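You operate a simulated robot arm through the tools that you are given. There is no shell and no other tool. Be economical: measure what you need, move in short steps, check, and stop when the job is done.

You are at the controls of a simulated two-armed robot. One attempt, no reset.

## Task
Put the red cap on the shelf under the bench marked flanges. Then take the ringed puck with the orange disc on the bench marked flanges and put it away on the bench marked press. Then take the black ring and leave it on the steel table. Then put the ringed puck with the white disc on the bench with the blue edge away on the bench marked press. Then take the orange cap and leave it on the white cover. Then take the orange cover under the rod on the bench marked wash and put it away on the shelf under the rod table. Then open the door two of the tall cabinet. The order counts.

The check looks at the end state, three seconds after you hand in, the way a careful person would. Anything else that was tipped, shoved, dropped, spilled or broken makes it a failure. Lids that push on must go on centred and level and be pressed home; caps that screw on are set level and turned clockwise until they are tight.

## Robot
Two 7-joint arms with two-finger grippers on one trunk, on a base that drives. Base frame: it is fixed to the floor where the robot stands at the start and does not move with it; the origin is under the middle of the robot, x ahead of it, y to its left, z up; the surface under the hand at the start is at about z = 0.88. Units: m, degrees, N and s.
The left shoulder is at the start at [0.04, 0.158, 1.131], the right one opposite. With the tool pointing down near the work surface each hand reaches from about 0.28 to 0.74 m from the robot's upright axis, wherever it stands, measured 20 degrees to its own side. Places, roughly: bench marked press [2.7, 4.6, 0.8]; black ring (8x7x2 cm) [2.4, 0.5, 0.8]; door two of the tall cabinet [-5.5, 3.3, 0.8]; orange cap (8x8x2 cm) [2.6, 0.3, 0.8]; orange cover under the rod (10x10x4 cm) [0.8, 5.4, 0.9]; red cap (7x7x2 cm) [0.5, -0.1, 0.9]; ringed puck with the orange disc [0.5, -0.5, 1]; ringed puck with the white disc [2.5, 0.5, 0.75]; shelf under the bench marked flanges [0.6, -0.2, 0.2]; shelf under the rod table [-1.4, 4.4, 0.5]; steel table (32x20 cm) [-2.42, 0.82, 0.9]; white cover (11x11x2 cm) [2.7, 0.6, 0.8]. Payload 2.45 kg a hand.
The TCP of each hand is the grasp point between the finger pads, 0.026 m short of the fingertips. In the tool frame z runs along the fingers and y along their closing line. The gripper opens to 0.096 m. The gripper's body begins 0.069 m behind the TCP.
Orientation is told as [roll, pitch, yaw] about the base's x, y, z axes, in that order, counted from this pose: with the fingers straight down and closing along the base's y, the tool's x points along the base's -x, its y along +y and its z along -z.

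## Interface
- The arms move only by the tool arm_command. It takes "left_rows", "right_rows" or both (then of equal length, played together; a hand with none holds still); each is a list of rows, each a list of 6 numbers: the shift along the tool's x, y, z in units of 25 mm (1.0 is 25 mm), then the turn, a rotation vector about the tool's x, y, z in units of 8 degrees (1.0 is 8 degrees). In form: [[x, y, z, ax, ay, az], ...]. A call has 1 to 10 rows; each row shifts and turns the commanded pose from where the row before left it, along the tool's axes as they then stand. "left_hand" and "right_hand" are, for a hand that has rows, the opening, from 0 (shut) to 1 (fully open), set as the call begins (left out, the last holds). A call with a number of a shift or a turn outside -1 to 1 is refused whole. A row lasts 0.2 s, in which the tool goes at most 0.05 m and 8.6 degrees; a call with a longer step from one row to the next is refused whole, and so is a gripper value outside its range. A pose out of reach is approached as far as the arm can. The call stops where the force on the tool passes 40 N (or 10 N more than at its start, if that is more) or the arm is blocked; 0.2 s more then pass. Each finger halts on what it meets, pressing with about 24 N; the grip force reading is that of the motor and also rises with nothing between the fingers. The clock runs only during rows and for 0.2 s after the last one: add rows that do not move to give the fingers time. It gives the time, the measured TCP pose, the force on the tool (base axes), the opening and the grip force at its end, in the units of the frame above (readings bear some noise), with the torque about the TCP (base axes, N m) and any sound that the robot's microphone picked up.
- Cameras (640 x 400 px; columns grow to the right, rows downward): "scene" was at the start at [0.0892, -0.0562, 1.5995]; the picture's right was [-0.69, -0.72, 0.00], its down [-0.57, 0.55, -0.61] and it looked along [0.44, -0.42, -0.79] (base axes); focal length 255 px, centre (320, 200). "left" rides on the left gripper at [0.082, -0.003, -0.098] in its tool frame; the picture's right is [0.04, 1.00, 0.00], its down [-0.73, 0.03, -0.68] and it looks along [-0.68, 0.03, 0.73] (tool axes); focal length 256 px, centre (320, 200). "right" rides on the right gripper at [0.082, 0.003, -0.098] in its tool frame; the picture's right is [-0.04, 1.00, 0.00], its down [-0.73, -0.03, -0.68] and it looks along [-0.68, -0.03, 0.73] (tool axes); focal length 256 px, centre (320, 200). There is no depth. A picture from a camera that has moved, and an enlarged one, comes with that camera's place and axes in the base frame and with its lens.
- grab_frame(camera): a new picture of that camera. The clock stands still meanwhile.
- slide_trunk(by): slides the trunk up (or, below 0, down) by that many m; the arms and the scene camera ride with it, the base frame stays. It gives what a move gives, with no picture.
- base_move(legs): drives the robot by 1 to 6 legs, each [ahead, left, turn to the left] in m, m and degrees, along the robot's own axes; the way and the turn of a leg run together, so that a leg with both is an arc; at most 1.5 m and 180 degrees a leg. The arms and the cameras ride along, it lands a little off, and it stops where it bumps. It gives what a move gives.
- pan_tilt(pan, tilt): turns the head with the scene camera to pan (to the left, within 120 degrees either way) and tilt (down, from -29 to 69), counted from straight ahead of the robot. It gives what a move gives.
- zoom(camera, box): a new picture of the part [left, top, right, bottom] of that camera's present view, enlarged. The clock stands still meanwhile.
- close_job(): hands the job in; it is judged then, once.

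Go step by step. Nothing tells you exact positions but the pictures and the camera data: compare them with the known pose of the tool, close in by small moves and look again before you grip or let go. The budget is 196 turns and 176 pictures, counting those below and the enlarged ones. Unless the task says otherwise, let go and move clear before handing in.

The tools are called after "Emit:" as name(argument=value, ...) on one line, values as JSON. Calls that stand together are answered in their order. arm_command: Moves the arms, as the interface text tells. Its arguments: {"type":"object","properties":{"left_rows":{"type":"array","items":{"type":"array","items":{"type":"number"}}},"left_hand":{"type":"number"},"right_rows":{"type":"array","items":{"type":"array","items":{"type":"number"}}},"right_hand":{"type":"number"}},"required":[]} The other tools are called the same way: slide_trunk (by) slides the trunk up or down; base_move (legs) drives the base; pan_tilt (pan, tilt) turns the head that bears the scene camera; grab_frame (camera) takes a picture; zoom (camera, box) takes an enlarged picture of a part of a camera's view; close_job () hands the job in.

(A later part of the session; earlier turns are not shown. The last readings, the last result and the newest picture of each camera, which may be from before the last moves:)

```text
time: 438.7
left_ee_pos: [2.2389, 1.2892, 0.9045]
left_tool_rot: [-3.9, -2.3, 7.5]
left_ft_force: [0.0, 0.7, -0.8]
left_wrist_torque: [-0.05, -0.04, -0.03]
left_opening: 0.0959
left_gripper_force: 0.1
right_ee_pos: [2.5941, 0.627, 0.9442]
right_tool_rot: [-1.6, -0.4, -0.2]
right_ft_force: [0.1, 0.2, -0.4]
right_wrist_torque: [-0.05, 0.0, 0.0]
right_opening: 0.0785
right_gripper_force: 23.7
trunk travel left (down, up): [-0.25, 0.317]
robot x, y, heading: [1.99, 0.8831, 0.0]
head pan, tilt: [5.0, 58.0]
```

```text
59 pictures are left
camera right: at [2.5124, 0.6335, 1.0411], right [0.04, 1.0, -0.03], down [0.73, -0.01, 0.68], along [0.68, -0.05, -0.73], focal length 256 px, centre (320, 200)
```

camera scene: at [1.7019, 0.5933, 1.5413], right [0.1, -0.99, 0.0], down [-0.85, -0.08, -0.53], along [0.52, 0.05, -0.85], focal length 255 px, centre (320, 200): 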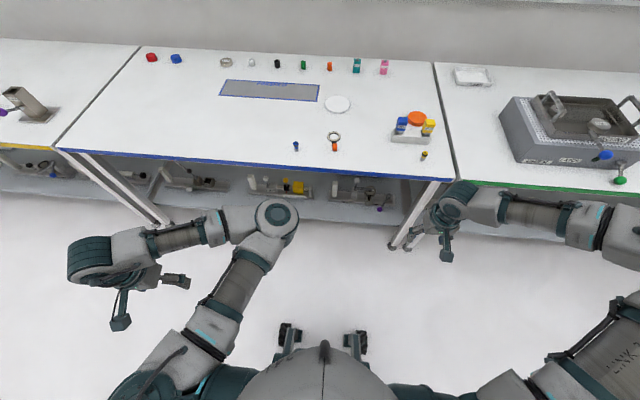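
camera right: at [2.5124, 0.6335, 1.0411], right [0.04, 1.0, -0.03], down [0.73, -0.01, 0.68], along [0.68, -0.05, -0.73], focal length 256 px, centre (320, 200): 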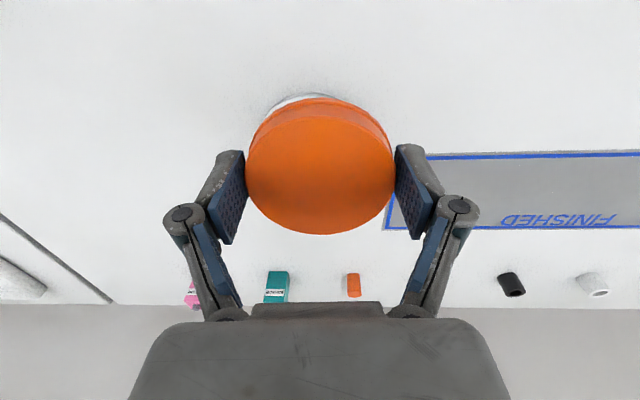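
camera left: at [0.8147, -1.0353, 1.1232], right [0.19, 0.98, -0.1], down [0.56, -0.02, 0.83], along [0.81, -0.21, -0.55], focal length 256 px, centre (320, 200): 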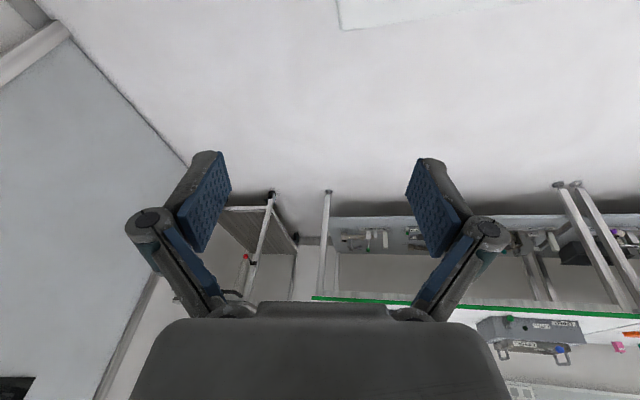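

The white cover is centred near [2.648, 0.611]. I'll nudge the base forward 5 cm and wait for it to settle.

Emit:
base_move(legs=[[0.05, -0.01, 0]])

Emit:
arm_command(right_rows=[[0, 0, 0, 0, 0, 0], [0, 0, 0, 0, 0, 0], [0, 0, 0, 0, 0, 0], [0, 0, 0, 0, 0, 0], [0, 0, 0, 0, 0, 0], [0, 0, 0, 0, 0, 0], [0, 0, 0, 0, 0, 0], [0, 0, 0, 0, 0, 0]])

Emit:
zoom(camera="right", box=[200, 40, 440, 240])

Emit:
grab_frame(camera="scene")

```text
time: 439.6
left_ee_pos: [2.2877, 1.2781, 0.9052]
left_tool_rot: [-3.8, -2.5, 7.4]
left_ft_force: [-0.3, 1.8, 0.2]
left_wrist_torque: [-0.08, 0.04, 0.0]
left_opening: 0.0959
left_gripper_force: 0.1
right_ee_pos: [2.6436, 0.6157, 0.9422]
right_tool_rot: [-1.6, -0.4, -0.3]
right_ft_force: [0.1, 0.0, -0.6]
right_wrist_torque: [0.0, 0.04, -0.01]
right_opening: 0.0786
right_gripper_force: 23.9
trunk travel left (down, up): [-0.25, 0.317]
robot x, y, heading: [2.0396, 0.8741, -0.1]
head pan, tilt: [5.0, 58.0]
```

```text
time: 441.4
left_ee_pos: [2.2859, 1.2727, 0.9086]
left_tool_rot: [-3.4, -2.6, 7.5]
left_ft_force: [-0.1, 0.6, 0.4]
left_wrist_torque: [-0.03, -0.05, 0.03]
left_opening: 0.096
left_gripper_force: 0.1
right_ee_pos: [2.6407, 0.61, 0.9442]
right_tool_rot: [-1.3, -0.5, -0.3]
right_ft_force: [0.2, -0.4, -0.3]
right_wrist_torque: [-0.03, 0.0, -0.01]
right_opening: 0.0785
right_gripper_force: 24.4
trunk travel left (down, up): [-0.25, 0.317]
robot x, y, heading: [2.0323, 0.8737, -0.1]
head pan, tilt: [5.0, 58.0]
```

```text
2.00 times, centred on (320, 140) of right
camera zoom: at [2.5588, 0.6152, 1.0407], right [0.04, 1.0, -0.02], down [0.73, -0.02, 0.69], along [0.69, -0.05, -0.73], focal length 512 px, centre (320, 320)
```

zoom: 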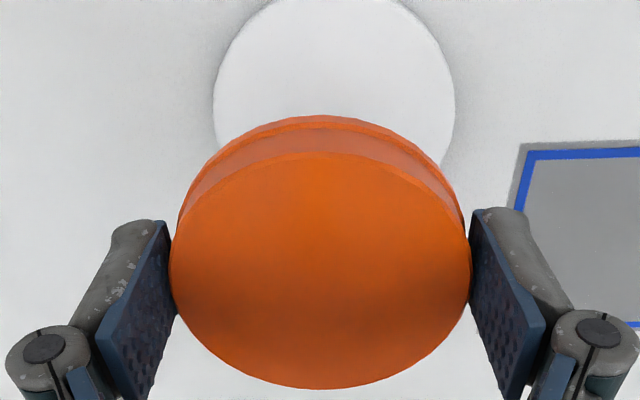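

```text
57 pictures are left
camera scene: at [2.1767, 0.8827, 1.5411], right [0.09, -1.0, 0.0], down [-0.85, -0.07, -0.53], along [0.52, 0.04, -0.85], focal length 255 px, centre (320, 200)
```

scene: 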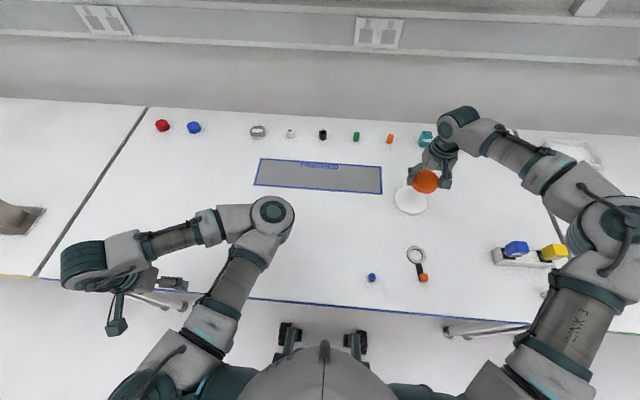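

The cap is within 4 mm of the cover's centre. I'll level slightly and lower.

Emit:
arm_command(right_rows=[[-0.05, 0.1, 0.3, -0.1, 0, 0], [0, 0.08, 0.5, 0, 0, 0], [0, 0, 0.5, 0, 0, 0], [0, 0, 0.5, 0, 0, 0], [0, 0, 0.5, 0, 0, 0], [0, 0, 0.5, 0, 0, 0], [0, 0, 0.2, 0, 0, 0], [0, 0, 0, 0, 0, 0], [0, 0, 0, 0, 0, 0]])

Emit:
zoom(camera="right", box=[200, 40, 440, 240])

```text
time: 443.4
left_ee_pos: [2.286, 1.2677, 0.9099]
left_tool_rot: [-3.1, -2.7, 7.5]
left_ft_force: [0.1, 0.0, -0.2]
left_wrist_torque: [-0.03, -0.03, -0.01]
left_opening: 0.0961
left_gripper_force: 0.1
right_ee_pos: [2.6434, 0.6097, 0.8679]
right_tool_rot: [-0.2, -0.5, -0.4]
right_ft_force: [1.0, -0.4, -1.1]
right_wrist_torque: [-0.02, 0.03, -0.02]
right_opening: 0.0784
right_gripper_force: 23.8
trunk travel left (down, up): [-0.25, 0.317]
robot x, y, heading: [2.0399, 0.8722, 0.0]
head pan, tilt: [5.0, 58.0]
```

```text
2.00 times, centred on (320, 140) of right
camera zoom: at [2.5599, 0.6133, 0.9657], right [0.05, 1.0, 0.0], down [0.73, -0.03, 0.69], along [0.69, -0.03, -0.73], focal length 512 px, centre (320, 320)
```

zoom: 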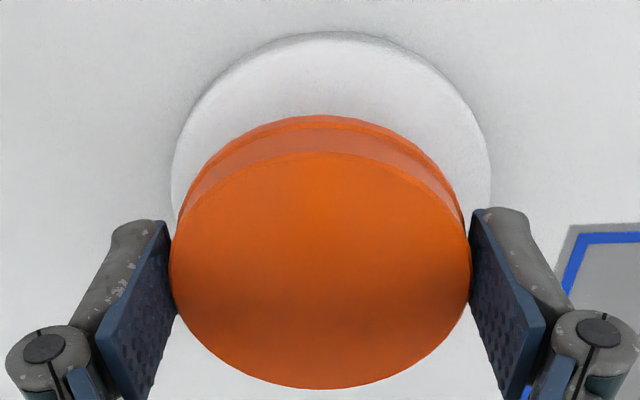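

Emit:
arm_command(right_rows=[[0, 0.15, 0.2, 0, 0, 0], [0, 0, 0.2, 0, 0, 0], [0, 0, 0.15, 0, 0, 0], [0, 0, 0.15, 0, 0, 0], [0, 0, 0.15, 0, 0, 0], [0, 0, 0.1, 0, 0, 0], [0, 0, 0.1, 0, 0, 0], [0, 0, 0.1, 0, 0, 0], [0, 0, 0, 0, 0, 0]])

Emit:
zoom(camera="right", box=[200, 40, 440, 240])

```text
time: 445.4
left_ee_pos: [2.2867, 1.2673, 0.9095]
left_tool_rot: [-3.3, -2.7, 7.4]
left_ft_force: [-0.1, 0.4, 0.2]
left_wrist_torque: [0.01, -0.01, 0.05]
left_opening: 0.0959
left_gripper_force: 0.1
right_ee_pos: [2.644, 0.6137, 0.8391]
right_tool_rot: [-0.1, -0.4, -0.3]
right_ft_force: [0.1, 1.5, -0.9]
right_wrist_torque: [-0.03, -0.01, -0.02]
right_opening: 0.0785
right_gripper_force: 24.4
trunk travel left (down, up): [-0.25, 0.317]
robot x, y, heading: [2.0432, 0.8729, -0.2]
head pan, tilt: [5.0, 58.0]
```

```text
2.00 times, centred on (320, 140) of right
camera zoom: at [2.5612, 0.6182, 0.9361], right [0.05, 1.0, 0.0], down [0.73, -0.03, 0.69], along [0.68, -0.03, -0.73], focal length 512 px, centre (320, 320)
```

zoom: 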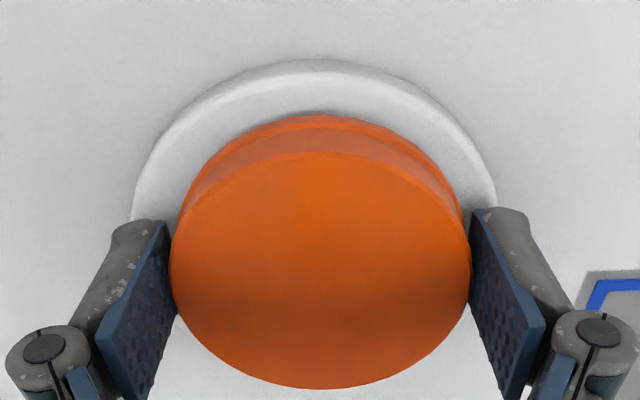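

Emit:
arm_command(right_rows=[[0, -0.05, 0.1, 0, 0, 0], [0, 0, 0.1, 0, 0, 0], [0, 0, 0.1, 0, 0, 0], [0, 0, 0.1, 0, 0, 0], [0, 0, 0.1, 0, 0, 0], [0, 0, 0.1, 0, 0, 0], [0, 0, 0, 0, 0, 0]])

Emit:
zoom(camera="right", box=[200, 40, 440, 240])

```text
time: 447.0
left_ee_pos: [2.2839, 1.2696, 0.9094]
left_tool_rot: [-3.3, -2.8, 7.5]
left_ft_force: [0.0, 0.6, 0.1]
left_wrist_torque: [0.02, -0.01, -0.02]
left_opening: 0.0963
left_gripper_force: 0.0
right_ee_pos: [2.6414, 0.6121, 0.8294]
right_tool_rot: [-0.1, -1.1, -0.3]
right_ft_force: [13.3, -3.4, 36.9]
right_wrist_torque: [0.25, 0.07, -0.12]
right_opening: 0.0787
right_gripper_force: 24.0
trunk travel left (down, up): [-0.25, 0.317]
robot x, y, heading: [2.0406, 0.8687, -0.1]
head pan, tilt: [5.0, 58.0]
```

```text
2.00 times, centred on (320, 140) of right
camera zoom: at [2.5588, 0.6165, 0.9262], right [0.05, 1.0, 0.0], down [0.72, -0.03, 0.69], along [0.69, -0.03, -0.72], focal length 512 px, centre (320, 320)
```

zoom: 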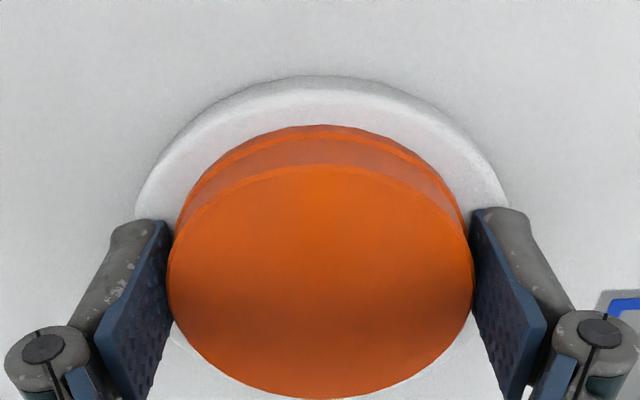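

The cap rests on the cover. I'll ease off, open and rise.

Emit:
arm_command(right_rows=[[0, 0, -0.15, 0, 0, 0], [0, 0, 0, 0, 0, 0]])

Emit:
arm_command(right_rows=[[0, 0, 0, 0, 0, 0], [0, 0, 0, 0, 0, 0], [0, 0, -0.4, 0, 0, 0], [0, 0, -0.6, 0, 0, 0], [0, 0, -0.8, 0, 0, 0], [0, 0, -0.8, 0, 0, 0], [0, 0, -0.8, 0, 0, 0], [0, 0, -0.8, 0, 0, 0], [0, 0, 0, 0, 0, 0]], right_hand=1)

Emit:
grab_frame(camera="right")

```text
time: 447.6
left_ee_pos: [2.2846, 1.2697, 0.9093]
left_tool_rot: [-3.3, -2.7, 7.4]
left_ft_force: [0.7, 0.3, 0.4]
left_wrist_torque: [0.0, 0.04, 0.01]
left_opening: 0.0961
left_gripper_force: 0.0
right_ee_pos: [2.6413, 0.6124, 0.8297]
right_tool_rot: [-0.1, -0.7, -0.3]
right_ft_force: [6.9, -1.3, 26.4]
right_wrist_torque: [0.49, -0.18, -0.14]
right_opening: 0.079
right_gripper_force: 23.8
trunk travel left (down, up): [-0.25, 0.317]
robot x, y, heading: [2.0424, 0.8667, -0.1]
head pan, tilt: [5.0, 58.0]
```

```text
time: 449.6
left_ee_pos: [2.2859, 1.2671, 0.9097]
left_tool_rot: [-3.1, -2.7, 7.5]
left_ft_force: [0.7, -0.2, 0.6]
left_wrist_torque: [0.0, -0.02, 0.04]
left_opening: 0.0959
left_gripper_force: 0.1
right_ee_pos: [2.6419, 0.6139, 0.9335]
right_tool_rot: [-0.2, -0.5, -0.3]
right_ft_force: [0.0, -1.0, 0.2]
right_wrist_torque: [0.01, -0.01, -0.02]
right_opening: 0.0963
right_gripper_force: 0.0
trunk travel left (down, up): [-0.25, 0.317]
robot x, y, heading: [2.0419, 0.8714, 0.1]
head pan, tilt: [5.0, 58.0]
```

```text
53 pictures are left
camera right: at [2.5606, 0.6179, 1.0313], right [0.05, 1.0, 0.0], down [0.73, -0.03, 0.69], along [0.68, -0.03, -0.73], focal length 256 px, centre (320, 200)
```

right: 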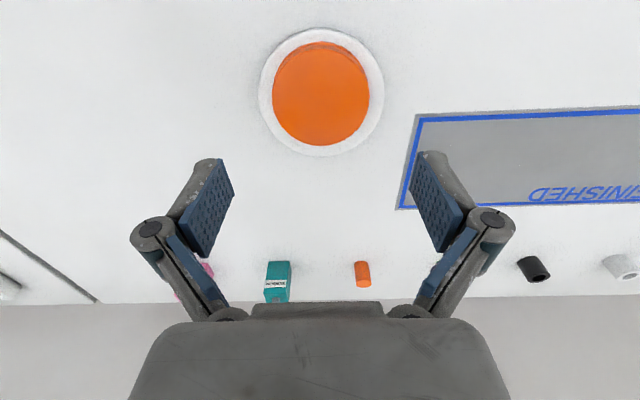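

The orange cap sits centred on the white cover. Next is the wash bench: I'll tuck the right hand, back into the aisle, and slide to its far end.

Emit:
arm_command(right_rows=[[0.8, 0, -0.6, 0, 0, 0], [0.8, 0, -0.6, 0, 0, 0], [0.8, 0, -0.6, 0, 0, 0], [0.8, 0, -0.6, 0, 0, 0], [0.8, 0, -0.6, 0, 0, 0], [0.8, 0, -0.6, 0, 0, 0], [0.8, 0, -0.6, 0, 0, 0], [0.8, 0, 0, 0, 0, 0], [0, 0, 0, 0, 0, 0]])

Emit:
base_move(legs=[[-0.48, 0, 0], [0, 1.4, 0], [0, 1.4, 0], [0, 1.4, 0]])

Emit:
pan_tilt(pan=110, tilt=35)

Emit:
grab_frame(camera="scene")

```text
time: 451.6
left_ee_pos: [2.2863, 1.2679, 0.9108]
left_tool_rot: [-3.2, -2.5, 7.4]
left_ft_force: [-0.1, 0.1, 0.2]
left_wrist_torque: [0.02, 0.01, -0.02]
left_opening: 0.096
left_gripper_force: 0.1
right_ee_pos: [2.48, 0.6126, 1.0381]
right_tool_rot: [-0.1, -0.6, -0.2]
right_ft_force: [0.0, -0.3, 0.2]
right_wrist_torque: [0.0, 0.0, 0.01]
right_opening: 0.0958
right_gripper_force: 0.1
trunk travel left (down, up): [-0.25, 0.317]
robot x, y, heading: [2.0389, 0.872, -0.2]
head pan, tilt: [5.0, 58.0]
```

```text
time: 474.1
left_ee_pos: [1.8224, 5.4312, 0.9109]
left_tool_rot: [-3.2, -2.7, 5.6]
left_ft_force: [-1.3, 0.2, 0.3]
left_wrist_torque: [-0.01, 0.0, -0.03]
left_opening: 0.0956
left_gripper_force: 0.1
right_ee_pos: [1.9993, 4.7707, 1.0372]
right_tool_rot: [-0.3, -0.4, -2.0]
right_ft_force: [-0.4, 0.0, -0.4]
right_wrist_torque: [0.01, -0.01, -0.01]
right_opening: 0.0957
right_gripper_force: 0.1
trunk travel left (down, up): [-0.25, 0.317]
robot x, y, heading: [1.5653, 5.0409, -1.7]
head pan, tilt: [5.0, 58.0]
```

```text
time: 475.9
left_ee_pos: [1.8196, 5.4328, 0.9106]
left_tool_rot: [-3.3, -2.9, 5.7]
left_ft_force: [0.1, 0.1, -0.5]
left_wrist_torque: [0.01, -0.03, -0.03]
left_opening: 0.0959
left_gripper_force: 0.0
right_ee_pos: [1.9974, 4.7724, 1.0391]
right_tool_rot: [-0.3, -0.7, -1.9]
right_ft_force: [-0.6, -0.9, 1.3]
right_wrist_torque: [0.02, 0.02, -0.01]
right_opening: 0.0961
right_gripper_force: 0.1
trunk travel left (down, up): [-0.25, 0.317]
robot x, y, heading: [1.5667, 5.0396, -1.8]
head pan, tilt: [110.0, 35.0]
```

```text
52 pictures are left
camera scene: at [1.6054, 5.1222, 1.5737], right [0.95, 0.31, 0.0], down [0.18, -0.54, -0.82], along [-0.26, 0.78, -0.57], focal length 255 px, centre (320, 200)
```

scene: 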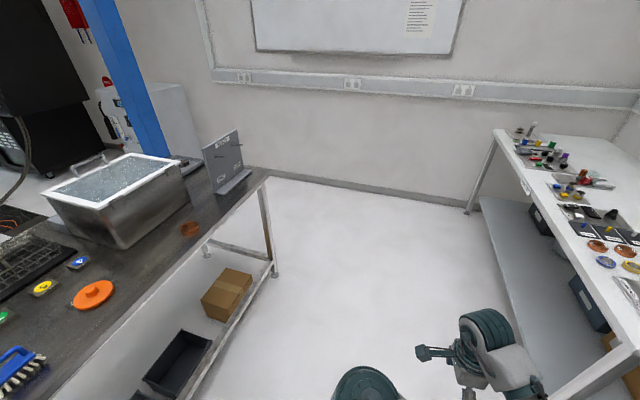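

The orange cover is at about [0.80, 5.36], with a raised handle. Zooming in.

Emit:
zoom(camera="scene", box=[0, 230, 160, 330])

Emit:
pan_tilt(pan=120, tilt=50)

Emit:
grab_frame(camera="scene")

```text
4.00 times, centred on (80, 280) of scene
camera zoom: at [1.6054, 5.1222, 1.5737], right [0.95, 0.31, 0.0], down [0.18, -0.54, -0.82], along [-0.26, 0.78, -0.57], focal length 1021 px, centre (1280, -120)
```

zoom: 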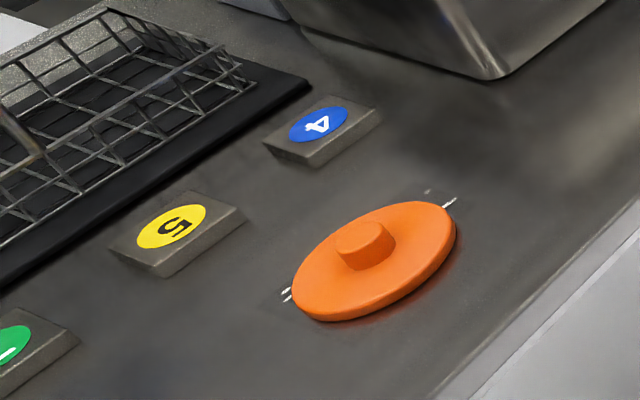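

```text
time: 476.7
left_ee_pos: [1.822, 5.4334, 0.9098]
left_tool_rot: [-3.3, -2.7, 5.8]
left_ft_force: [0.3, 0.1, 0.6]
left_wrist_torque: [0.01, -0.02, 0.0]
left_opening: 0.096
left_gripper_force: 0.1
right_ee_pos: [1.9967, 4.773, 1.0394]
right_tool_rot: [-0.2, -0.7, -1.9]
right_ft_force: [-0.5, 0.0, -0.3]
right_wrist_torque: [0.0, 0.01, 0.03]
right_opening: 0.0962
right_gripper_force: 0.1
trunk travel left (down, up): [-0.25, 0.317]
robot x, y, heading: [1.566, 5.041, -2.0]
head pan, tilt: [120.0, 50.0]
```

```text
50 pictures are left
camera scene: at [1.5965, 5.107, 1.552], right [0.88, 0.47, 0.0], down [0.36, -0.67, -0.65], along [-0.31, 0.57, -0.76], focal length 255 px, centre (320, 200)
```

scene: 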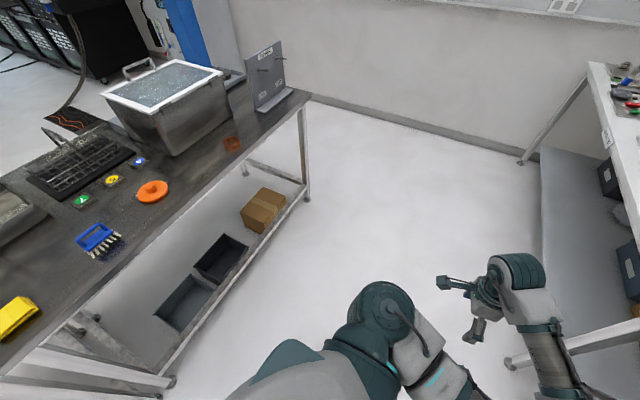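

The cover has a central knob I can grip. I'll turn around in the aisle to face the wash bench.

Emit:
base_move(legs=[[0.06, 0.1, 0], [0, 0, 90], [0, 0, 91]])

Emit:
pan_tilt(pan=-5, tilt=50)

Emit:
grab_frame(camera="scene")

```text
time: 485.3
left_ee_pos: [1.3366, 4.7587, 0.905]
left_tool_rot: [-3.9, -2.6, -179.8]
left_ft_force: [-1.4, -0.1, 0.1]
left_wrist_torque: [0.04, -0.08, 0.0]
left_opening: 0.096
left_gripper_force: 0.0
right_ee_pos: [1.2231, 5.4322, 1.0429]
right_tool_rot: [-0.9, -0.6, 172.9]
right_ft_force: [-0.2, -0.7, -0.5]
right_wrist_torque: [0.02, 0.01, -0.02]
right_opening: 0.0959
right_gripper_force: 0.0
trunk travel left (down, up): [-0.25, 0.317]
robot x, y, heading: [1.6274, 5.1363, 172.9]
head pan, tilt: [120.0, 50.0]
```

```text
time: 487.4
left_ee_pos: [1.345, 4.7996, 0.9219]
left_tool_rot: [-1.8, -3.3, -179.8]
left_ft_force: [0.6, 0.7, -1.2]
left_wrist_torque: [-0.06, 0.06, 0.0]
left_opening: 0.096
left_gripper_force: 0.0
right_ee_pos: [1.2316, 5.4757, 1.0334]
right_tool_rot: [1.4, -0.9, 172.7]
right_ft_force: [1.1, 0.6, -1.1]
right_wrist_torque: [-0.08, 0.02, -0.03]
right_opening: 0.0958
right_gripper_force: 0.1
trunk travel left (down, up): [-0.25, 0.317]
robot x, y, heading: [1.6261, 5.1405, 172.9]
head pan, tilt: [-5.0, 50.0]
```

```text
49 pictures are left
camera scene: at [1.4951, 5.2039, 1.5506], right [0.21, 0.98, -0.02], down [0.75, -0.18, -0.64], along [-0.63, 0.12, -0.77], focal length 255 px, centre (320, 200)
```

scene: 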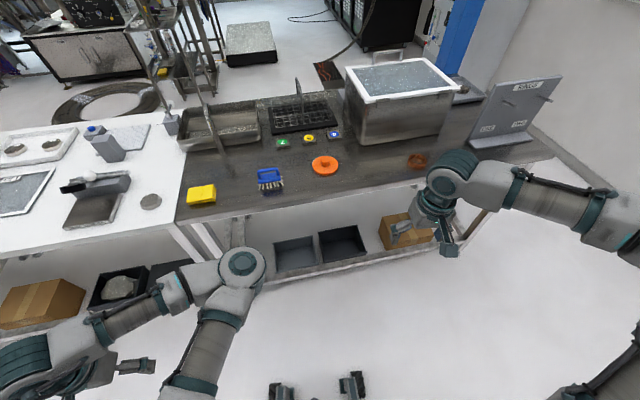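

Everything is visible: cover centre ≈[0.82, 5.353]. I'll straighten up, move closer and bring the right hand over it.

Emit:
slide_trunk(by=0.08)

Emit:
base_move(legs=[[0, 0, 7], [0.2, 0.06, 0]])

Emit:
arm_command(right_rows=[[-0.6, 0, 0, 0, 0, 0], [-0.6, 0, 0, 0, 0, 0], [-0.6, 0, 0, 0, 0, 0], [-0.6, 0, 0, 0, 0, 0], [0, 0, 0, 0, 0, 0], [0, 0, 0, 0, 0, 0], [0, 0, 0, 0, 0, 0], [0, 0, 0, 0, 0, 0], [0, 0, 0, 0, 0, 0]], right_hand=0.75)

Emit:
grab_frame(camera="right")

```text
time: 488.6
left_ee_pos: [1.3376, 4.7514, 0.9863]
left_tool_rot: [-3.9, -2.6, -179.4]
left_ft_force: [0.7, -0.8, 0.6]
left_wrist_torque: [0.02, 0.04, -0.02]
left_opening: 0.0958
left_gripper_force: 0.1
right_ee_pos: [1.2236, 5.4272, 1.1233]
right_tool_rot: [-0.8, -0.8, 173.1]
right_ft_force: [-0.6, -0.1, -0.4]
right_wrist_torque: [0.04, -0.04, -0.03]
right_opening: 0.0958
right_gripper_force: 0.0
trunk travel left (down, up): [-0.33, 0.237]
robot x, y, heading: [1.6268, 5.1314, 173.1]
head pan, tilt: [-5.0, 50.0]
```

```text
time: 490.8
left_ee_pos: [1.1814, 4.7088, 1.0019]
left_tool_rot: [-1.7, -3.1, -172.9]
left_ft_force: [-0.2, -0.1, -1.2]
left_wrist_torque: [0.03, -0.08, 0.01]
left_opening: 0.096
left_gripper_force: 0.1
right_ee_pos: [0.9874, 5.3679, 1.1125]
right_tool_rot: [1.5, -0.8, 179.8]
right_ft_force: [0.9, -1.0, -0.6]
right_wrist_torque: [0.01, 0.06, 0.01]
right_opening: 0.0959
right_gripper_force: 0.1
trunk travel left (down, up): [-0.33, 0.237]
robot x, y, heading: [1.427, 5.0824, -179.9]
head pan, tilt: [-5.0, 50.0]
```

```text
time: 492.8
left_ee_pos: [1.1834, 4.6904, 0.9959]
left_tool_rot: [-2.7, -3.0, -172.9]
left_ft_force: [-0.3, -0.2, 0.1]
left_wrist_torque: [0.01, -0.02, 0.0]
left_opening: 0.0962
left_gripper_force: 0.1
right_ee_pos: [0.9294, 5.3491, 1.1192]
right_tool_rot: [0.4, -0.9, 179.8]
right_ft_force: [0.9, 0.0, 0.2]
right_wrist_torque: [0.0, -0.03, 0.0]
right_opening: 0.0721
right_gripper_force: 0.0
trunk travel left (down, up): [-0.33, 0.237]
robot x, y, heading: [1.4242, 5.0815, -179.9]
head pan, tilt: [-5.0, 50.0]
```

```text
48 pictures are left
camera right: at [1.0125, 5.3473, 1.2162], right [-0.04, -1.0, 0.01], down [-0.72, 0.04, 0.69], along [-0.69, 0.02, -0.72], focal length 256 px, centre (320, 200)
```

right: 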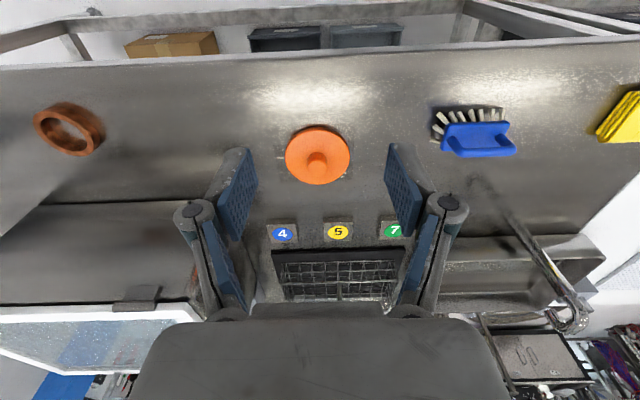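

Emit:
arm_command(right_rows=[[-0.7, -0.1, 0.3, 0, 0, 0], [-0.7, -0.1, 0.5, 0, 0, 0], [-0.7, 0, 0.5, 0, 0, 0], [-0.7, 0, 0.5, 0, 0, 0], [-0.7, 0, 0.6, 0, 0, 0], [-0.6, 0, 0.6, 0, 0, 0], [-0.4, 0, 0.6, 0, 0, 0], [0, 0, 0.6, 0, 0, 0], [0, 0, 0, 0, 0, 0], [0, 0, 0, 0, 0, 0]])

Emit:
grab_frame(camera="right")

```text
time: 495.0
left_ee_pos: [1.1831, 4.6854, 0.9938]
left_tool_rot: [-3.2, -3.0, -172.8]
left_ft_force: [0.7, 0.6, 0.6]
left_wrist_torque: [0.0, 0.03, 0.01]
left_opening: 0.0959
left_gripper_force: 0.1
right_ee_pos: [0.8156, 5.3465, 1.0182]
right_tool_rot: [0.1, -0.9, 179.7]
right_ft_force: [-0.1, 0.7, -1.0]
right_wrist_torque: [0.01, 0.01, 0.02]
right_opening: 0.072
right_gripper_force: 0.2
trunk travel left (down, up): [-0.33, 0.237]
robot x, y, heading: [1.4228, 5.0822, -179.8]
head pan, tilt: [-5.0, 50.0]
```

```text
47 pictures are left
camera right: at [0.8983, 5.3435, 1.1158], right [-0.04, -1.0, 0.0], down [-0.72, 0.03, 0.69], along [-0.69, 0.03, -0.72], focal length 256 px, centre (320, 200)
```

right: 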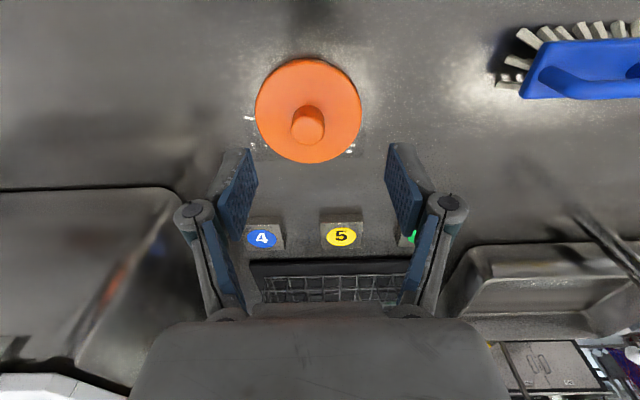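

Emit:
arm_command(right_rows=[[-0.3, -0.2, 0.3, 0, 0.1, 0], [-0.25, -0.2, 0.4, 0, 0, 0], [0, 0, 0.5, 0, 0, 0], [0, 0, 0.5, 0, 0, 0], [0, 0, 0.5, 0, 0, 0], [0, 0, 0.4, 0, 0, 0], [0, 0, 0, 0, 0, 0], [0, 0, 0, 0, 0, 0]])

Emit:
grab_frame(camera="right")

```text
time: 496.8
left_ee_pos: [1.1839, 4.688, 0.9939]
left_tool_rot: [-3.1, -3.0, -173.0]
left_ft_force: [0.4, 0.2, -0.5]
left_wrist_torque: [-0.07, 0.01, -0.01]
left_opening: 0.096
left_gripper_force: 0.1
right_ee_pos: [0.8171, 5.3658, 0.9563]
right_tool_rot: [0.3, -0.3, 179.9]
right_ft_force: [-0.1, 0.1, 0.5]
right_wrist_torque: [0.01, -0.02, -0.02]
right_opening: 0.0723
right_gripper_force: 0.1
right hand out of reach, approached as far as the arm can: row 1, 2, 4, 6
trunk travel left (down, up): [-0.33, 0.237]
robot x, y, heading: [1.4204, 5.0811, -180.1]
head pan, tilt: [-5.0, 50.0]
```

```text
46 pictures are left
camera right: at [0.8992, 5.3625, 1.0554], right [-0.04, -1.0, 0.01], down [-0.73, 0.03, 0.68], along [-0.68, 0.03, -0.73], focal length 256 px, centre (320, 200)
```

right: 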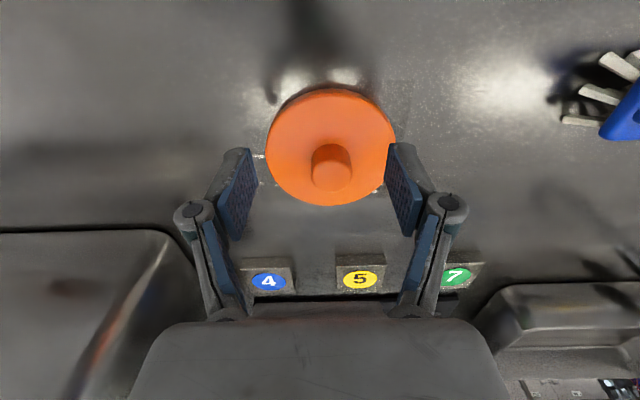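

I need 1.5 cm more, so I'll nudge the base forward and lower onto the knob.

Emit:
base_move(legs=[[0.025, 0.003, 0]])

Emit:
arm_command(right_rows=[[0.2, 0, 0.2, 0, 0, 0], [0, 0, 0.3, 0, 0, 0], [0, 0, 0.2, 0, 0, 0], [0, 0, 0, 0, 0, 0], [0, 0, 0, 0, 0, 0], [0, 0, 0, 0, 0, 0]])

Emit:
grab_frame(camera="right")

```text
time: 497.6
left_ee_pos: [1.1621, 4.681, 0.9951]
left_tool_rot: [-3.2, -3.2, -172.8]
left_ft_force: [1.1, -0.4, 0.0]
left_wrist_torque: [0.0, 0.0, 0.03]
left_opening: 0.0959
left_gripper_force: 0.0
right_ee_pos: [0.7962, 5.3595, 0.9603]
right_tool_rot: [0.2, -0.6, 179.9]
right_ft_force: [0.6, -0.2, 0.4]
right_wrist_torque: [0.02, 0.02, 0.01]
right_opening: 0.0719
right_gripper_force: 0.0
trunk travel left (down, up): [-0.33, 0.237]
robot x, y, heading: [1.3986, 5.0766, -179.9]
head pan, tilt: [-5.0, 50.0]
```

```text
time: 499.0
left_ee_pos: [1.161, 4.6884, 0.9972]
left_tool_rot: [-2.8, -3.1, -172.8]
left_ft_force: [-0.1, 0.1, 0.0]
left_wrist_torque: [0.01, -0.04, 0.0]
left_opening: 0.096
left_gripper_force: 0.1
right_ee_pos: [0.7989, 5.3665, 0.9408]
right_tool_rot: [0.6, -0.5, 180.0]
right_ft_force: [0.3, -0.3, -0.2]
right_wrist_torque: [0.01, 0.03, 0.03]
right_opening: 0.0722
right_gripper_force: 0.0
trunk travel left (down, up): [-0.33, 0.237]
robot x, y, heading: [1.4003, 5.0736, -180.0]
head pan, tilt: [-5.0, 50.0]
```

```text
45 pictures are left
camera right: at [0.8813, 5.3633, 1.0378], right [-0.04, -1.0, 0.01], down [-0.73, 0.04, 0.68], along [-0.68, 0.02, -0.73], focal length 256 px, centre (320, 200)
```

right: 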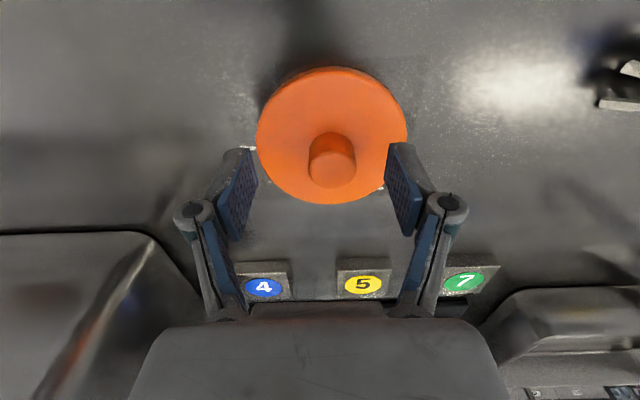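

Emit:
arm_command(right_rows=[[0, 0.3, 0.15, 0, 0, 0], [0, 0, 0.15, 0, 0, 0], [0, 0, 0.15, 0, 0, 0], [0, 0, 0.15, 0, 0, 0], [0, 0, 0, 0, 0, 0]])

Emit:
grab_frame(camera="right")

```text
time: 500.2
left_ee_pos: [1.1618, 4.6846, 0.9966]
left_tool_rot: [-2.9, -3.2, -172.8]
left_ft_force: [0.4, 1.0, 0.7]
left_wrist_torque: [0.06, -0.02, -0.02]
left_opening: 0.0959
left_gripper_force: 0.0
right_ee_pos: [0.8034, 5.3569, 0.9284]
right_tool_rot: [0.4, -0.4, 179.9]
right_ft_force: [0.3, -0.7, 0.1]
right_wrist_torque: [0.01, 0.02, -0.01]
right_opening: 0.0721
right_gripper_force: 0.0
right hand out of reach, approached as far as the arm can: row 3
trunk travel left (down, up): [-0.33, 0.237]
robot x, y, heading: [1.3996, 5.0781, -179.8]
head pan, tilt: [-5.0, 50.0]
```

```text
44 pictures are left
camera right: at [0.8857, 5.3537, 1.0255], right [-0.04, -1.0, 0.01], down [-0.73, 0.04, 0.69], along [-0.69, 0.02, -0.73], focal length 256 px, centre (320, 200)
```

right: 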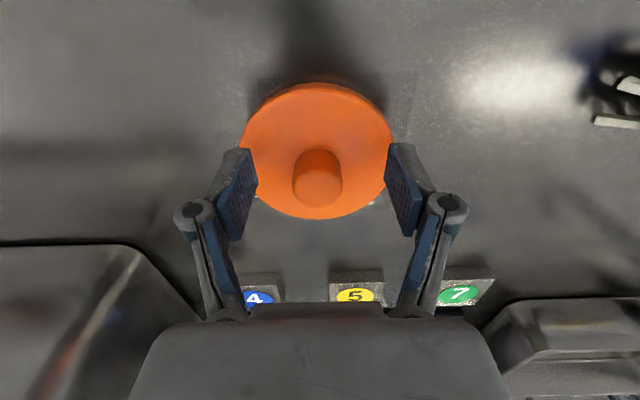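

The knob is aligned and its top is near z≈0.905. I'll nudge 1 cm forward and go 2 cm lower.

Emit:
base_move(legs=[[0.015, 0, 0]])

Emit:
arm_command(right_rows=[[0.15, 0, 0.15, 0, 0, 0], [0, 0, 0.15, 0, 0, 0], [0, 0, 0.15, 0, 0, 0], [0, 0, 0.15, 0, 0, 0], [0, 0, 0.15, 0, 0, 0], [0, 0, 0.1, 0, 0, 0], [0, 0, 0, 0, 0, 0]])

Emit:
grab_frame(camera="right")

```text
time: 501.0
left_ee_pos: [1.1491, 4.6858, 0.9966]
left_tool_rot: [-2.9, -3.5, -172.7]
left_ft_force: [0.4, 0.6, 0.7]
left_wrist_torque: [0.0, 0.03, 0.0]
left_opening: 0.0962
left_gripper_force: 0.0
right_ee_pos: [0.7911, 5.3589, 0.929]
right_tool_rot: [0.6, -0.7, 179.8]
right_ft_force: [0.6, 0.2, -0.2]
right_wrist_torque: [0.02, 0.03, -0.02]
right_opening: 0.0719
right_gripper_force: 0.0
trunk travel left (down, up): [-0.33, 0.237]
robot x, y, heading: [1.3854, 5.0771, -180.1]
head pan, tilt: [-5.0, 50.0]
```

```text
time: 502.6
left_ee_pos: [1.1497, 4.6857, 0.9979]
left_tool_rot: [-2.9, -3.4, -172.8]
left_ft_force: [0.4, -0.2, -0.1]
left_wrist_torque: [0.02, -0.05, 0.01]
left_opening: 0.096
left_gripper_force: 0.1
right_ee_pos: [0.7962, 5.3597, 0.9115]
right_tool_rot: [0.6, -1.1, 179.7]
right_ft_force: [3.5, 4.2, 26.8]
right_wrist_torque: [0.33, -0.37, -0.05]
right_opening: 0.0735
right_gripper_force: 15.8
trunk travel left (down, up): [-0.33, 0.237]
robot x, y, heading: [1.3852, 5.0762, -179.9]
head pan, tilt: [-5.0, 50.0]
```

```text
43 pictures are left
camera right: at [0.8798, 5.3565, 1.0079], right [-0.04, -1.0, 0.01], down [-0.72, 0.04, 0.69], along [-0.69, 0.02, -0.72], focal length 256 px, centre (320, 200)
```

right: 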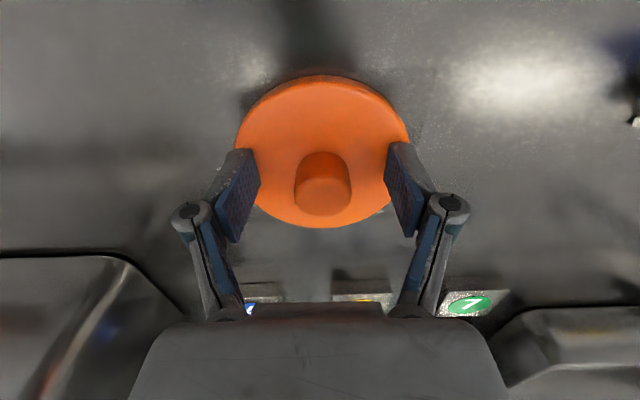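

The tips touch the disc top. I'll ease up 3 mm and close on the knob.

Emit:
arm_command(right_rows=[[0, 0, -0.25, 0, 0, 0], [0, 0, 0, 0, 0, 0]])

Emit:
arm_command(right_rows=[[0, 0, 0, 0, 0, 0], [0, 0, 0, 0, 0, 0], [0, 0, 0, 0, 0, 0], [0, 0, 0, 0, 0, 0]], right_hand=0)

Emit:
arm_command(right_rows=[[0, 0, -0.3, 0, 0, 0], [0, 0, -0.4, 0, 0, 0], [0, 0, -0.5, 0, 0, 0], [0, 0, -0.5, 0, 0, 0], [0, 0, -0.5, 0, 0, 0], [0, 0, 0, 0, 0, 0]])

Emit:
grab_frame(camera="right")

```text
time: 503.2
left_ee_pos: [1.1488, 4.6868, 0.9972]
left_tool_rot: [-2.8, -3.4, -172.8]
left_ft_force: [-0.2, 0.3, 0.6]
left_wrist_torque: [-0.01, -0.01, -0.01]
left_opening: 0.096
left_gripper_force: 0.1
right_ee_pos: [0.796, 5.3596, 0.9121]
right_tool_rot: [0.6, -0.5, 179.9]
right_ft_force: [-0.9, 0.4, -0.8]
right_wrist_torque: [0.02, -0.01, 0.03]
right_opening: 0.0722
right_gripper_force: 0.1
trunk travel left (down, up): [-0.33, 0.237]
robot x, y, heading: [1.385, 5.0767, -179.7]
head pan, tilt: [-5.0, 50.0]
```

```text
time: 504.2
left_ee_pos: [1.15, 4.6843, 0.9972]
left_tool_rot: [-3.0, -3.5, -172.9]
left_ft_force: [-0.2, 0.0, 0.7]
left_wrist_torque: [0.01, 0.0, 0.0]
left_opening: 0.0959
left_gripper_force: 0.0
right_ee_pos: [0.7956, 5.3572, 0.9178]
right_tool_rot: [0.5, -1.1, 180.0]
right_ft_force: [-6.4, -0.6, 32.7]
right_wrist_torque: [0.19, 0.28, -0.01]
right_opening: 0.0283
right_gripper_force: 24.0
trunk travel left (down, up): [-0.33, 0.237]
robot x, y, heading: [1.3809, 5.0768, -180.0]
head pan, tilt: [-5.0, 50.0]
```

```text
time: 505.6
left_ee_pos: [1.1503, 4.6866, 0.998]
left_tool_rot: [-2.9, -3.4, -172.7]
left_ft_force: [-0.2, 0.9, -0.2]
left_wrist_torque: [0.02, 0.01, 0.0]
left_opening: 0.0961
left_gripper_force: 0.0
right_ee_pos: [0.7941, 5.3602, 0.9685]
right_tool_rot: [0.6, -0.7, 179.9]
right_ft_force: [-0.2, 0.3, -1.2]
right_wrist_torque: [-0.01, 0.0, 0.03]
right_opening: 0.0282
right_gripper_force: 23.5
trunk travel left (down, up): [-0.33, 0.237]
robot x, y, heading: [1.3865, 5.0763, -180.0]
head pan, tilt: [-5.0, 50.0]
```

```text
42 pictures are left
camera right: at [0.8768, 5.3574, 1.0656], right [-0.04, -1.0, 0.01], down [-0.73, 0.04, 0.69], along [-0.69, 0.02, -0.73], focal length 256 px, centre (320, 200)
```

right: 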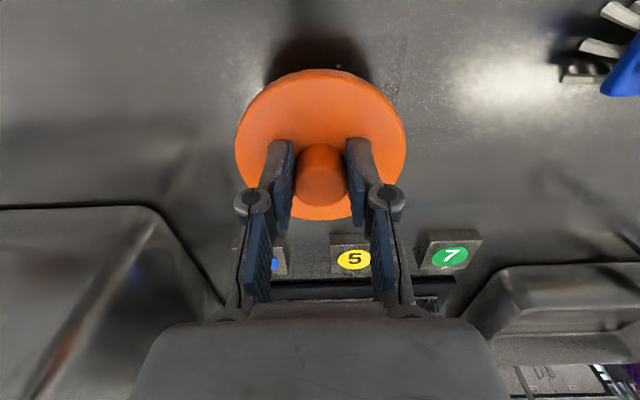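

The cover is lifted by its knob. I'll raise and retract it, back off, slide to the end of the wash bench, and look for a way around that side.

Emit:
arm_command(right_rows=[[0.3, 0, -1, 0, 0, 0], [0.7, 0, -1, 0, 0, 0], [0.8, 0, -1, 0, 0, 0], [0.8, 0, -0.8, 0, 0, 0], [0.8, 0, -0.4, 0, 0, 0], [0.8, 0, 0, 0, 0, 0], [0.8, 0, 0, 0, 0, 0], [0.8, 0, 0, 0, 0, 0], [0, 0, 0, 0, 0, 0]])

Emit:
base_move(legs=[[-0.2, 0, 0], [0, -1.4, 0], [0, -0.3, 0]])

Emit:
pan_tilt(pan=0, tilt=35)

Emit:
grab_frame(camera="scene")

```text
time: 507.6
left_ee_pos: [1.1483, 4.6873, 0.9972]
left_tool_rot: [-2.9, -3.4, -172.9]
left_ft_force: [-0.1, -0.6, 0.0]
left_wrist_torque: [0.01, -0.01, 0.02]
left_opening: 0.0958
left_gripper_force: 0.0
right_ee_pos: [0.9407, 5.3617, 1.0722]
right_tool_rot: [0.6, -0.7, 180.0]
right_ft_force: [0.1, 0.4, -1.1]
right_wrist_torque: [0.02, -0.02, 0.0]
right_opening: 0.0282
right_gripper_force: 23.9
trunk travel left (down, up): [-0.33, 0.237]
robot x, y, heading: [1.3793, 5.0775, -180.1]
head pan, tilt: [-5.0, 50.0]
```

```text
time: 517.3
left_ee_pos: [1.3629, 6.3445, 0.99]
left_tool_rot: [-4.1, -3.2, -173.7]
left_ft_force: [0.4, -0.5, 0.9]
left_wrist_torque: [0.01, 0.04, 0.02]
left_opening: 0.0962
left_gripper_force: 0.0
right_ee_pos: [1.1675, 7.0218, 1.0789]
right_tool_rot: [-0.7, -0.7, 179.0]
right_ft_force: [0.4, -0.5, -0.8]
right_wrist_torque: [0.05, -0.03, 0.0]
right_opening: 0.0282
right_gripper_force: 24.0
trunk travel left (down, up): [-0.33, 0.237]
robot x, y, heading: [1.6051, 6.7499, 179.0]
head pan, tilt: [-5.0, 50.0]
```

```text
time: 518.0
left_ee_pos: [1.3646, 6.3504, 0.9938]
left_tool_rot: [-3.5, -3.5, -173.8]
left_ft_force: [1.3, 0.5, 0.3]
left_wrist_torque: [0.01, 0.01, 0.02]
left_opening: 0.0962
left_gripper_force: 0.1
right_ee_pos: [1.1697, 7.0281, 1.0783]
right_tool_rot: [-0.2, -0.8, 179.0]
right_ft_force: [-0.7, -0.4, -0.5]
right_wrist_torque: [0.05, 0.02, 0.01]
right_opening: 0.0284
right_gripper_force: 24.0
trunk travel left (down, up): [-0.33, 0.237]
robot x, y, heading: [1.6045, 6.7469, 179.1]
head pan, tilt: [0.0, 35.0]
```

```text
41 pictures are left
camera scene: at [1.4986, 6.7534, 1.6544], right [0.02, 1.0, 0.0], down [0.58, -0.01, -0.82], along [-0.82, 0.02, -0.58], focal length 255 px, centre (320, 200)
```

scene: 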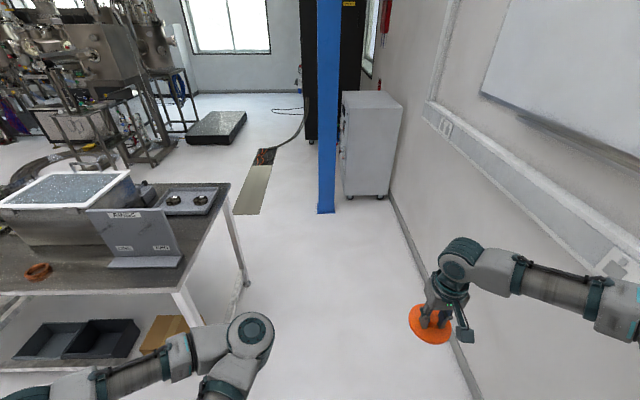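

The left passage is tight between the bench end and the blue post, so I'll take the known right-hand route. I'll turn to face the far row again and slide down the aisle.

Emit:
base_move(legs=[[0.05, 0, 0], [0, 0, 90], [0, 0, 90.5]])

Emit:
base_move(legs=[[0, -1.4, 0], [0, -1.4, 0], [0, -1.4, 0]])

```text
time: 526.6
left_ee_pos: [1.8, 7.1285, 0.9997]
left_tool_rot: [-2.8, -3.6, 5.2]
left_ft_force: [-0.1, -0.3, 0.0]
left_wrist_torque: [0.0, 0.0, 0.0]
left_opening: 0.0962
left_gripper_force: 0.1
right_ee_pos: [1.985, 6.448, 1.0737]
right_tool_rot: [0.7, -0.9, -1.9]
right_ft_force: [-0.5, -0.6, -1.1]
right_wrist_torque: [0.03, -0.01, 0.04]
right_opening: 0.0285
right_gripper_force: 24.0
trunk travel left (down, up): [-0.33, 0.237]
robot x, y, heading: [1.555, 6.7489, -2.0]
head pan, tilt: [0.0, 35.0]
```

```text
time: 546.9
left_ee_pos: [1.7206, 2.8991, 0.9965]
left_tool_rot: [-3.2, -3.6, 8.1]
left_ft_force: [-0.2, 0.7, 0.4]
left_wrist_torque: [0.03, 0.01, 0.01]
left_opening: 0.0961
left_gripper_force: 0.0
right_ee_pos: [1.936, 2.2283, 1.0764]
right_tool_rot: [0.2, -1.1, 0.7]
right_ft_force: [0.5, 0.3, -0.8]
right_wrist_torque: [0.03, 0.01, 0.01]
right_opening: 0.0285
right_gripper_force: 24.1
trunk travel left (down, up): [-0.33, 0.237]
robot x, y, heading: [1.4939, 2.4974, 0.8]
head pan, tilt: [0.0, 35.0]
```

Emit:
base_move(legs=[[0.05, -1.4, -0.8], [0, -1.4, 0], [0, -1.37, 0]])

```text
time: 567.3
left_ee_pos: [1.7143, -1.3581, 0.9983]
left_tool_rot: [-3.2, -3.7, 5.1]
left_ft_force: [0.7, -0.1, -0.6]
left_wrist_torque: [0.01, 0.02, -0.03]
left_opening: 0.096
left_gripper_force: 0.0
right_ee_pos: [1.896, -2.038, 1.0788]
right_tool_rot: [0.2, -1.1, -2.1]
right_ft_force: [0.0, -0.3, -1.0]
right_wrist_torque: [-0.01, 0.02, -0.03]
right_opening: 0.0283
right_gripper_force: 24.1
trunk travel left (down, up): [-0.33, 0.237]
robot x, y, heading: [1.4718, -1.7449, -1.9]
head pan, tilt: [0.0, 35.0]
```

Aligned for the gap; reversing through in two steps.

Emit:
base_move(legs=[[0, 0.06, 1.9], [-0.75, 0, 0]])

Emit:
base_move(legs=[[-1.1, 0, 0]])

```text
time: 571.9
left_ee_pos: [0.9713, -1.3212, 1.0113]
left_tool_rot: [-1.5, -3.6, 4.7]
left_ft_force: [0.3, -0.8, 0.0]
left_wrist_torque: [0.07, -0.02, 0.01]
left_opening: 0.096
left_gripper_force: 0.0
right_ee_pos: [1.1619, -2.0033, 1.0708]
right_tool_rot: [2.0, -1.3, -1.2]
right_ft_force: [0.2, -1.0, -1.2]
right_wrist_torque: [0.09, -0.01, -0.02]
right_opening: 0.0286
right_gripper_force: 24.1
trunk travel left (down, up): [-0.33, 0.237]
robot x, y, heading: [0.7306, -1.6858, -0.8]
head pan, tilt: [0.0, 35.0]
```

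```text
time: 577.4
left_ee_pos: [-0.0967, -1.3223, 1.0137]
left_tool_rot: [-1.0, -4.1, 4.1]
left_ft_force: [-0.3, -1.6, -0.9]
left_wrist_torque: [0.06, -0.12, -0.02]
left_opening: 0.0959
left_gripper_force: 0.1
right_ee_pos: [0.0871, -2.0056, 1.0673]
right_tool_rot: [2.7, -1.3, -2.0]
right_ft_force: [0.1, -1.6, -1.3]
right_wrist_torque: [0.07, 0.02, -0.04]
right_opening: 0.0284
right_gripper_force: 24.0
trunk travel left (down, up): [-0.33, 0.237]
robot x, y, heading: [-0.3318, -1.6751, -1.3]
head pan, tilt: [0.0, 35.0]
```

Emit:
base_move(legs=[[-0.1, 0, 1.3], [0, 1.4, 0], [-0.4, 0.4, 0], [0, 0, 178]])

Emit:
pan_tilt(pan=-60, tilt=25)

Emit:
grab_frame(camera="scene")

```text
time: 595.6
left_ee_pos: [-1.0182, -0.2667, 0.9911]
left_tool_rot: [-4.8, -3.9, -170.9]
left_ft_force: [1.5, 0.0, 0.7]
left_wrist_torque: [0.03, 0.09, -0.02]
left_opening: 0.0959
left_gripper_force: 0.1
right_ee_pos: [-1.2562, 0.3945, 1.0899]
right_tool_rot: [-1.2, -1.5, -177.2]
right_ft_force: [-0.5, -0.1, 0.1]
right_wrist_torque: [0.07, -0.07, 0.03]
right_opening: 0.0285
right_gripper_force: 24.2
trunk travel left (down, up): [-0.33, 0.237]
robot x, y, heading: [-0.8155, 0.1691, -177.1]
head pan, tilt: [0.0, 35.0]
```

```text
time: 596.9
left_ee_pos: [-1.0224, -0.2229, 1.0082]
left_tool_rot: [-2.7, -4.1, -171.7]
left_ft_force: [-0.6, 1.6, -1.1]
left_wrist_torque: [-0.05, -0.03, -0.01]
left_opening: 0.0958
left_gripper_force: 0.1
right_ee_pos: [-1.2557, 0.4425, 1.0805]
right_tool_rot: [1.2, -1.5, -177.4]
right_ft_force: [0.3, 0.3, -1.4]
right_wrist_torque: [-0.09, 0.01, -0.04]
right_opening: 0.0283
right_gripper_force: 23.9
trunk travel left (down, up): [-0.33, 0.237]
robot x, y, heading: [-0.8206, 0.1737, -177.0]
head pan, tilt: [-60.0, 25.0]
```

```text
40 pictures are left
camera scene: at [-0.8863, 0.2685, 1.6695], right [0.84, 0.55, 0.0], down [0.23, -0.36, -0.9], along [-0.49, 0.75, -0.43], focal length 255 px, centre (320, 200)
```

scene: 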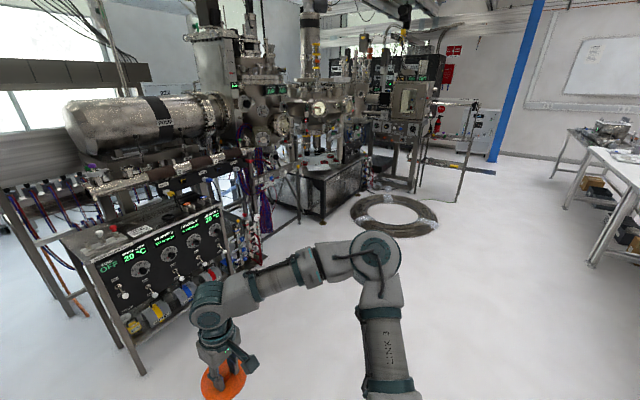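

Emit:
zoom(camera="scene", box=[350, 60, 510, 220])

```text
2.50 times, centred on (430, 140) of scene
camera zoom: at [-0.8863, 0.2685, 1.6695], right [0.84, 0.55, 0.0], down [0.23, -0.36, -0.9], along [-0.49, 0.75, -0.43], focal length 638 px, centre (45, 350)
```

zoom: 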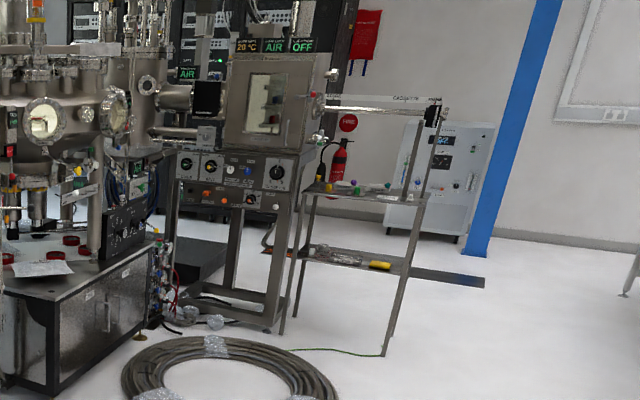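

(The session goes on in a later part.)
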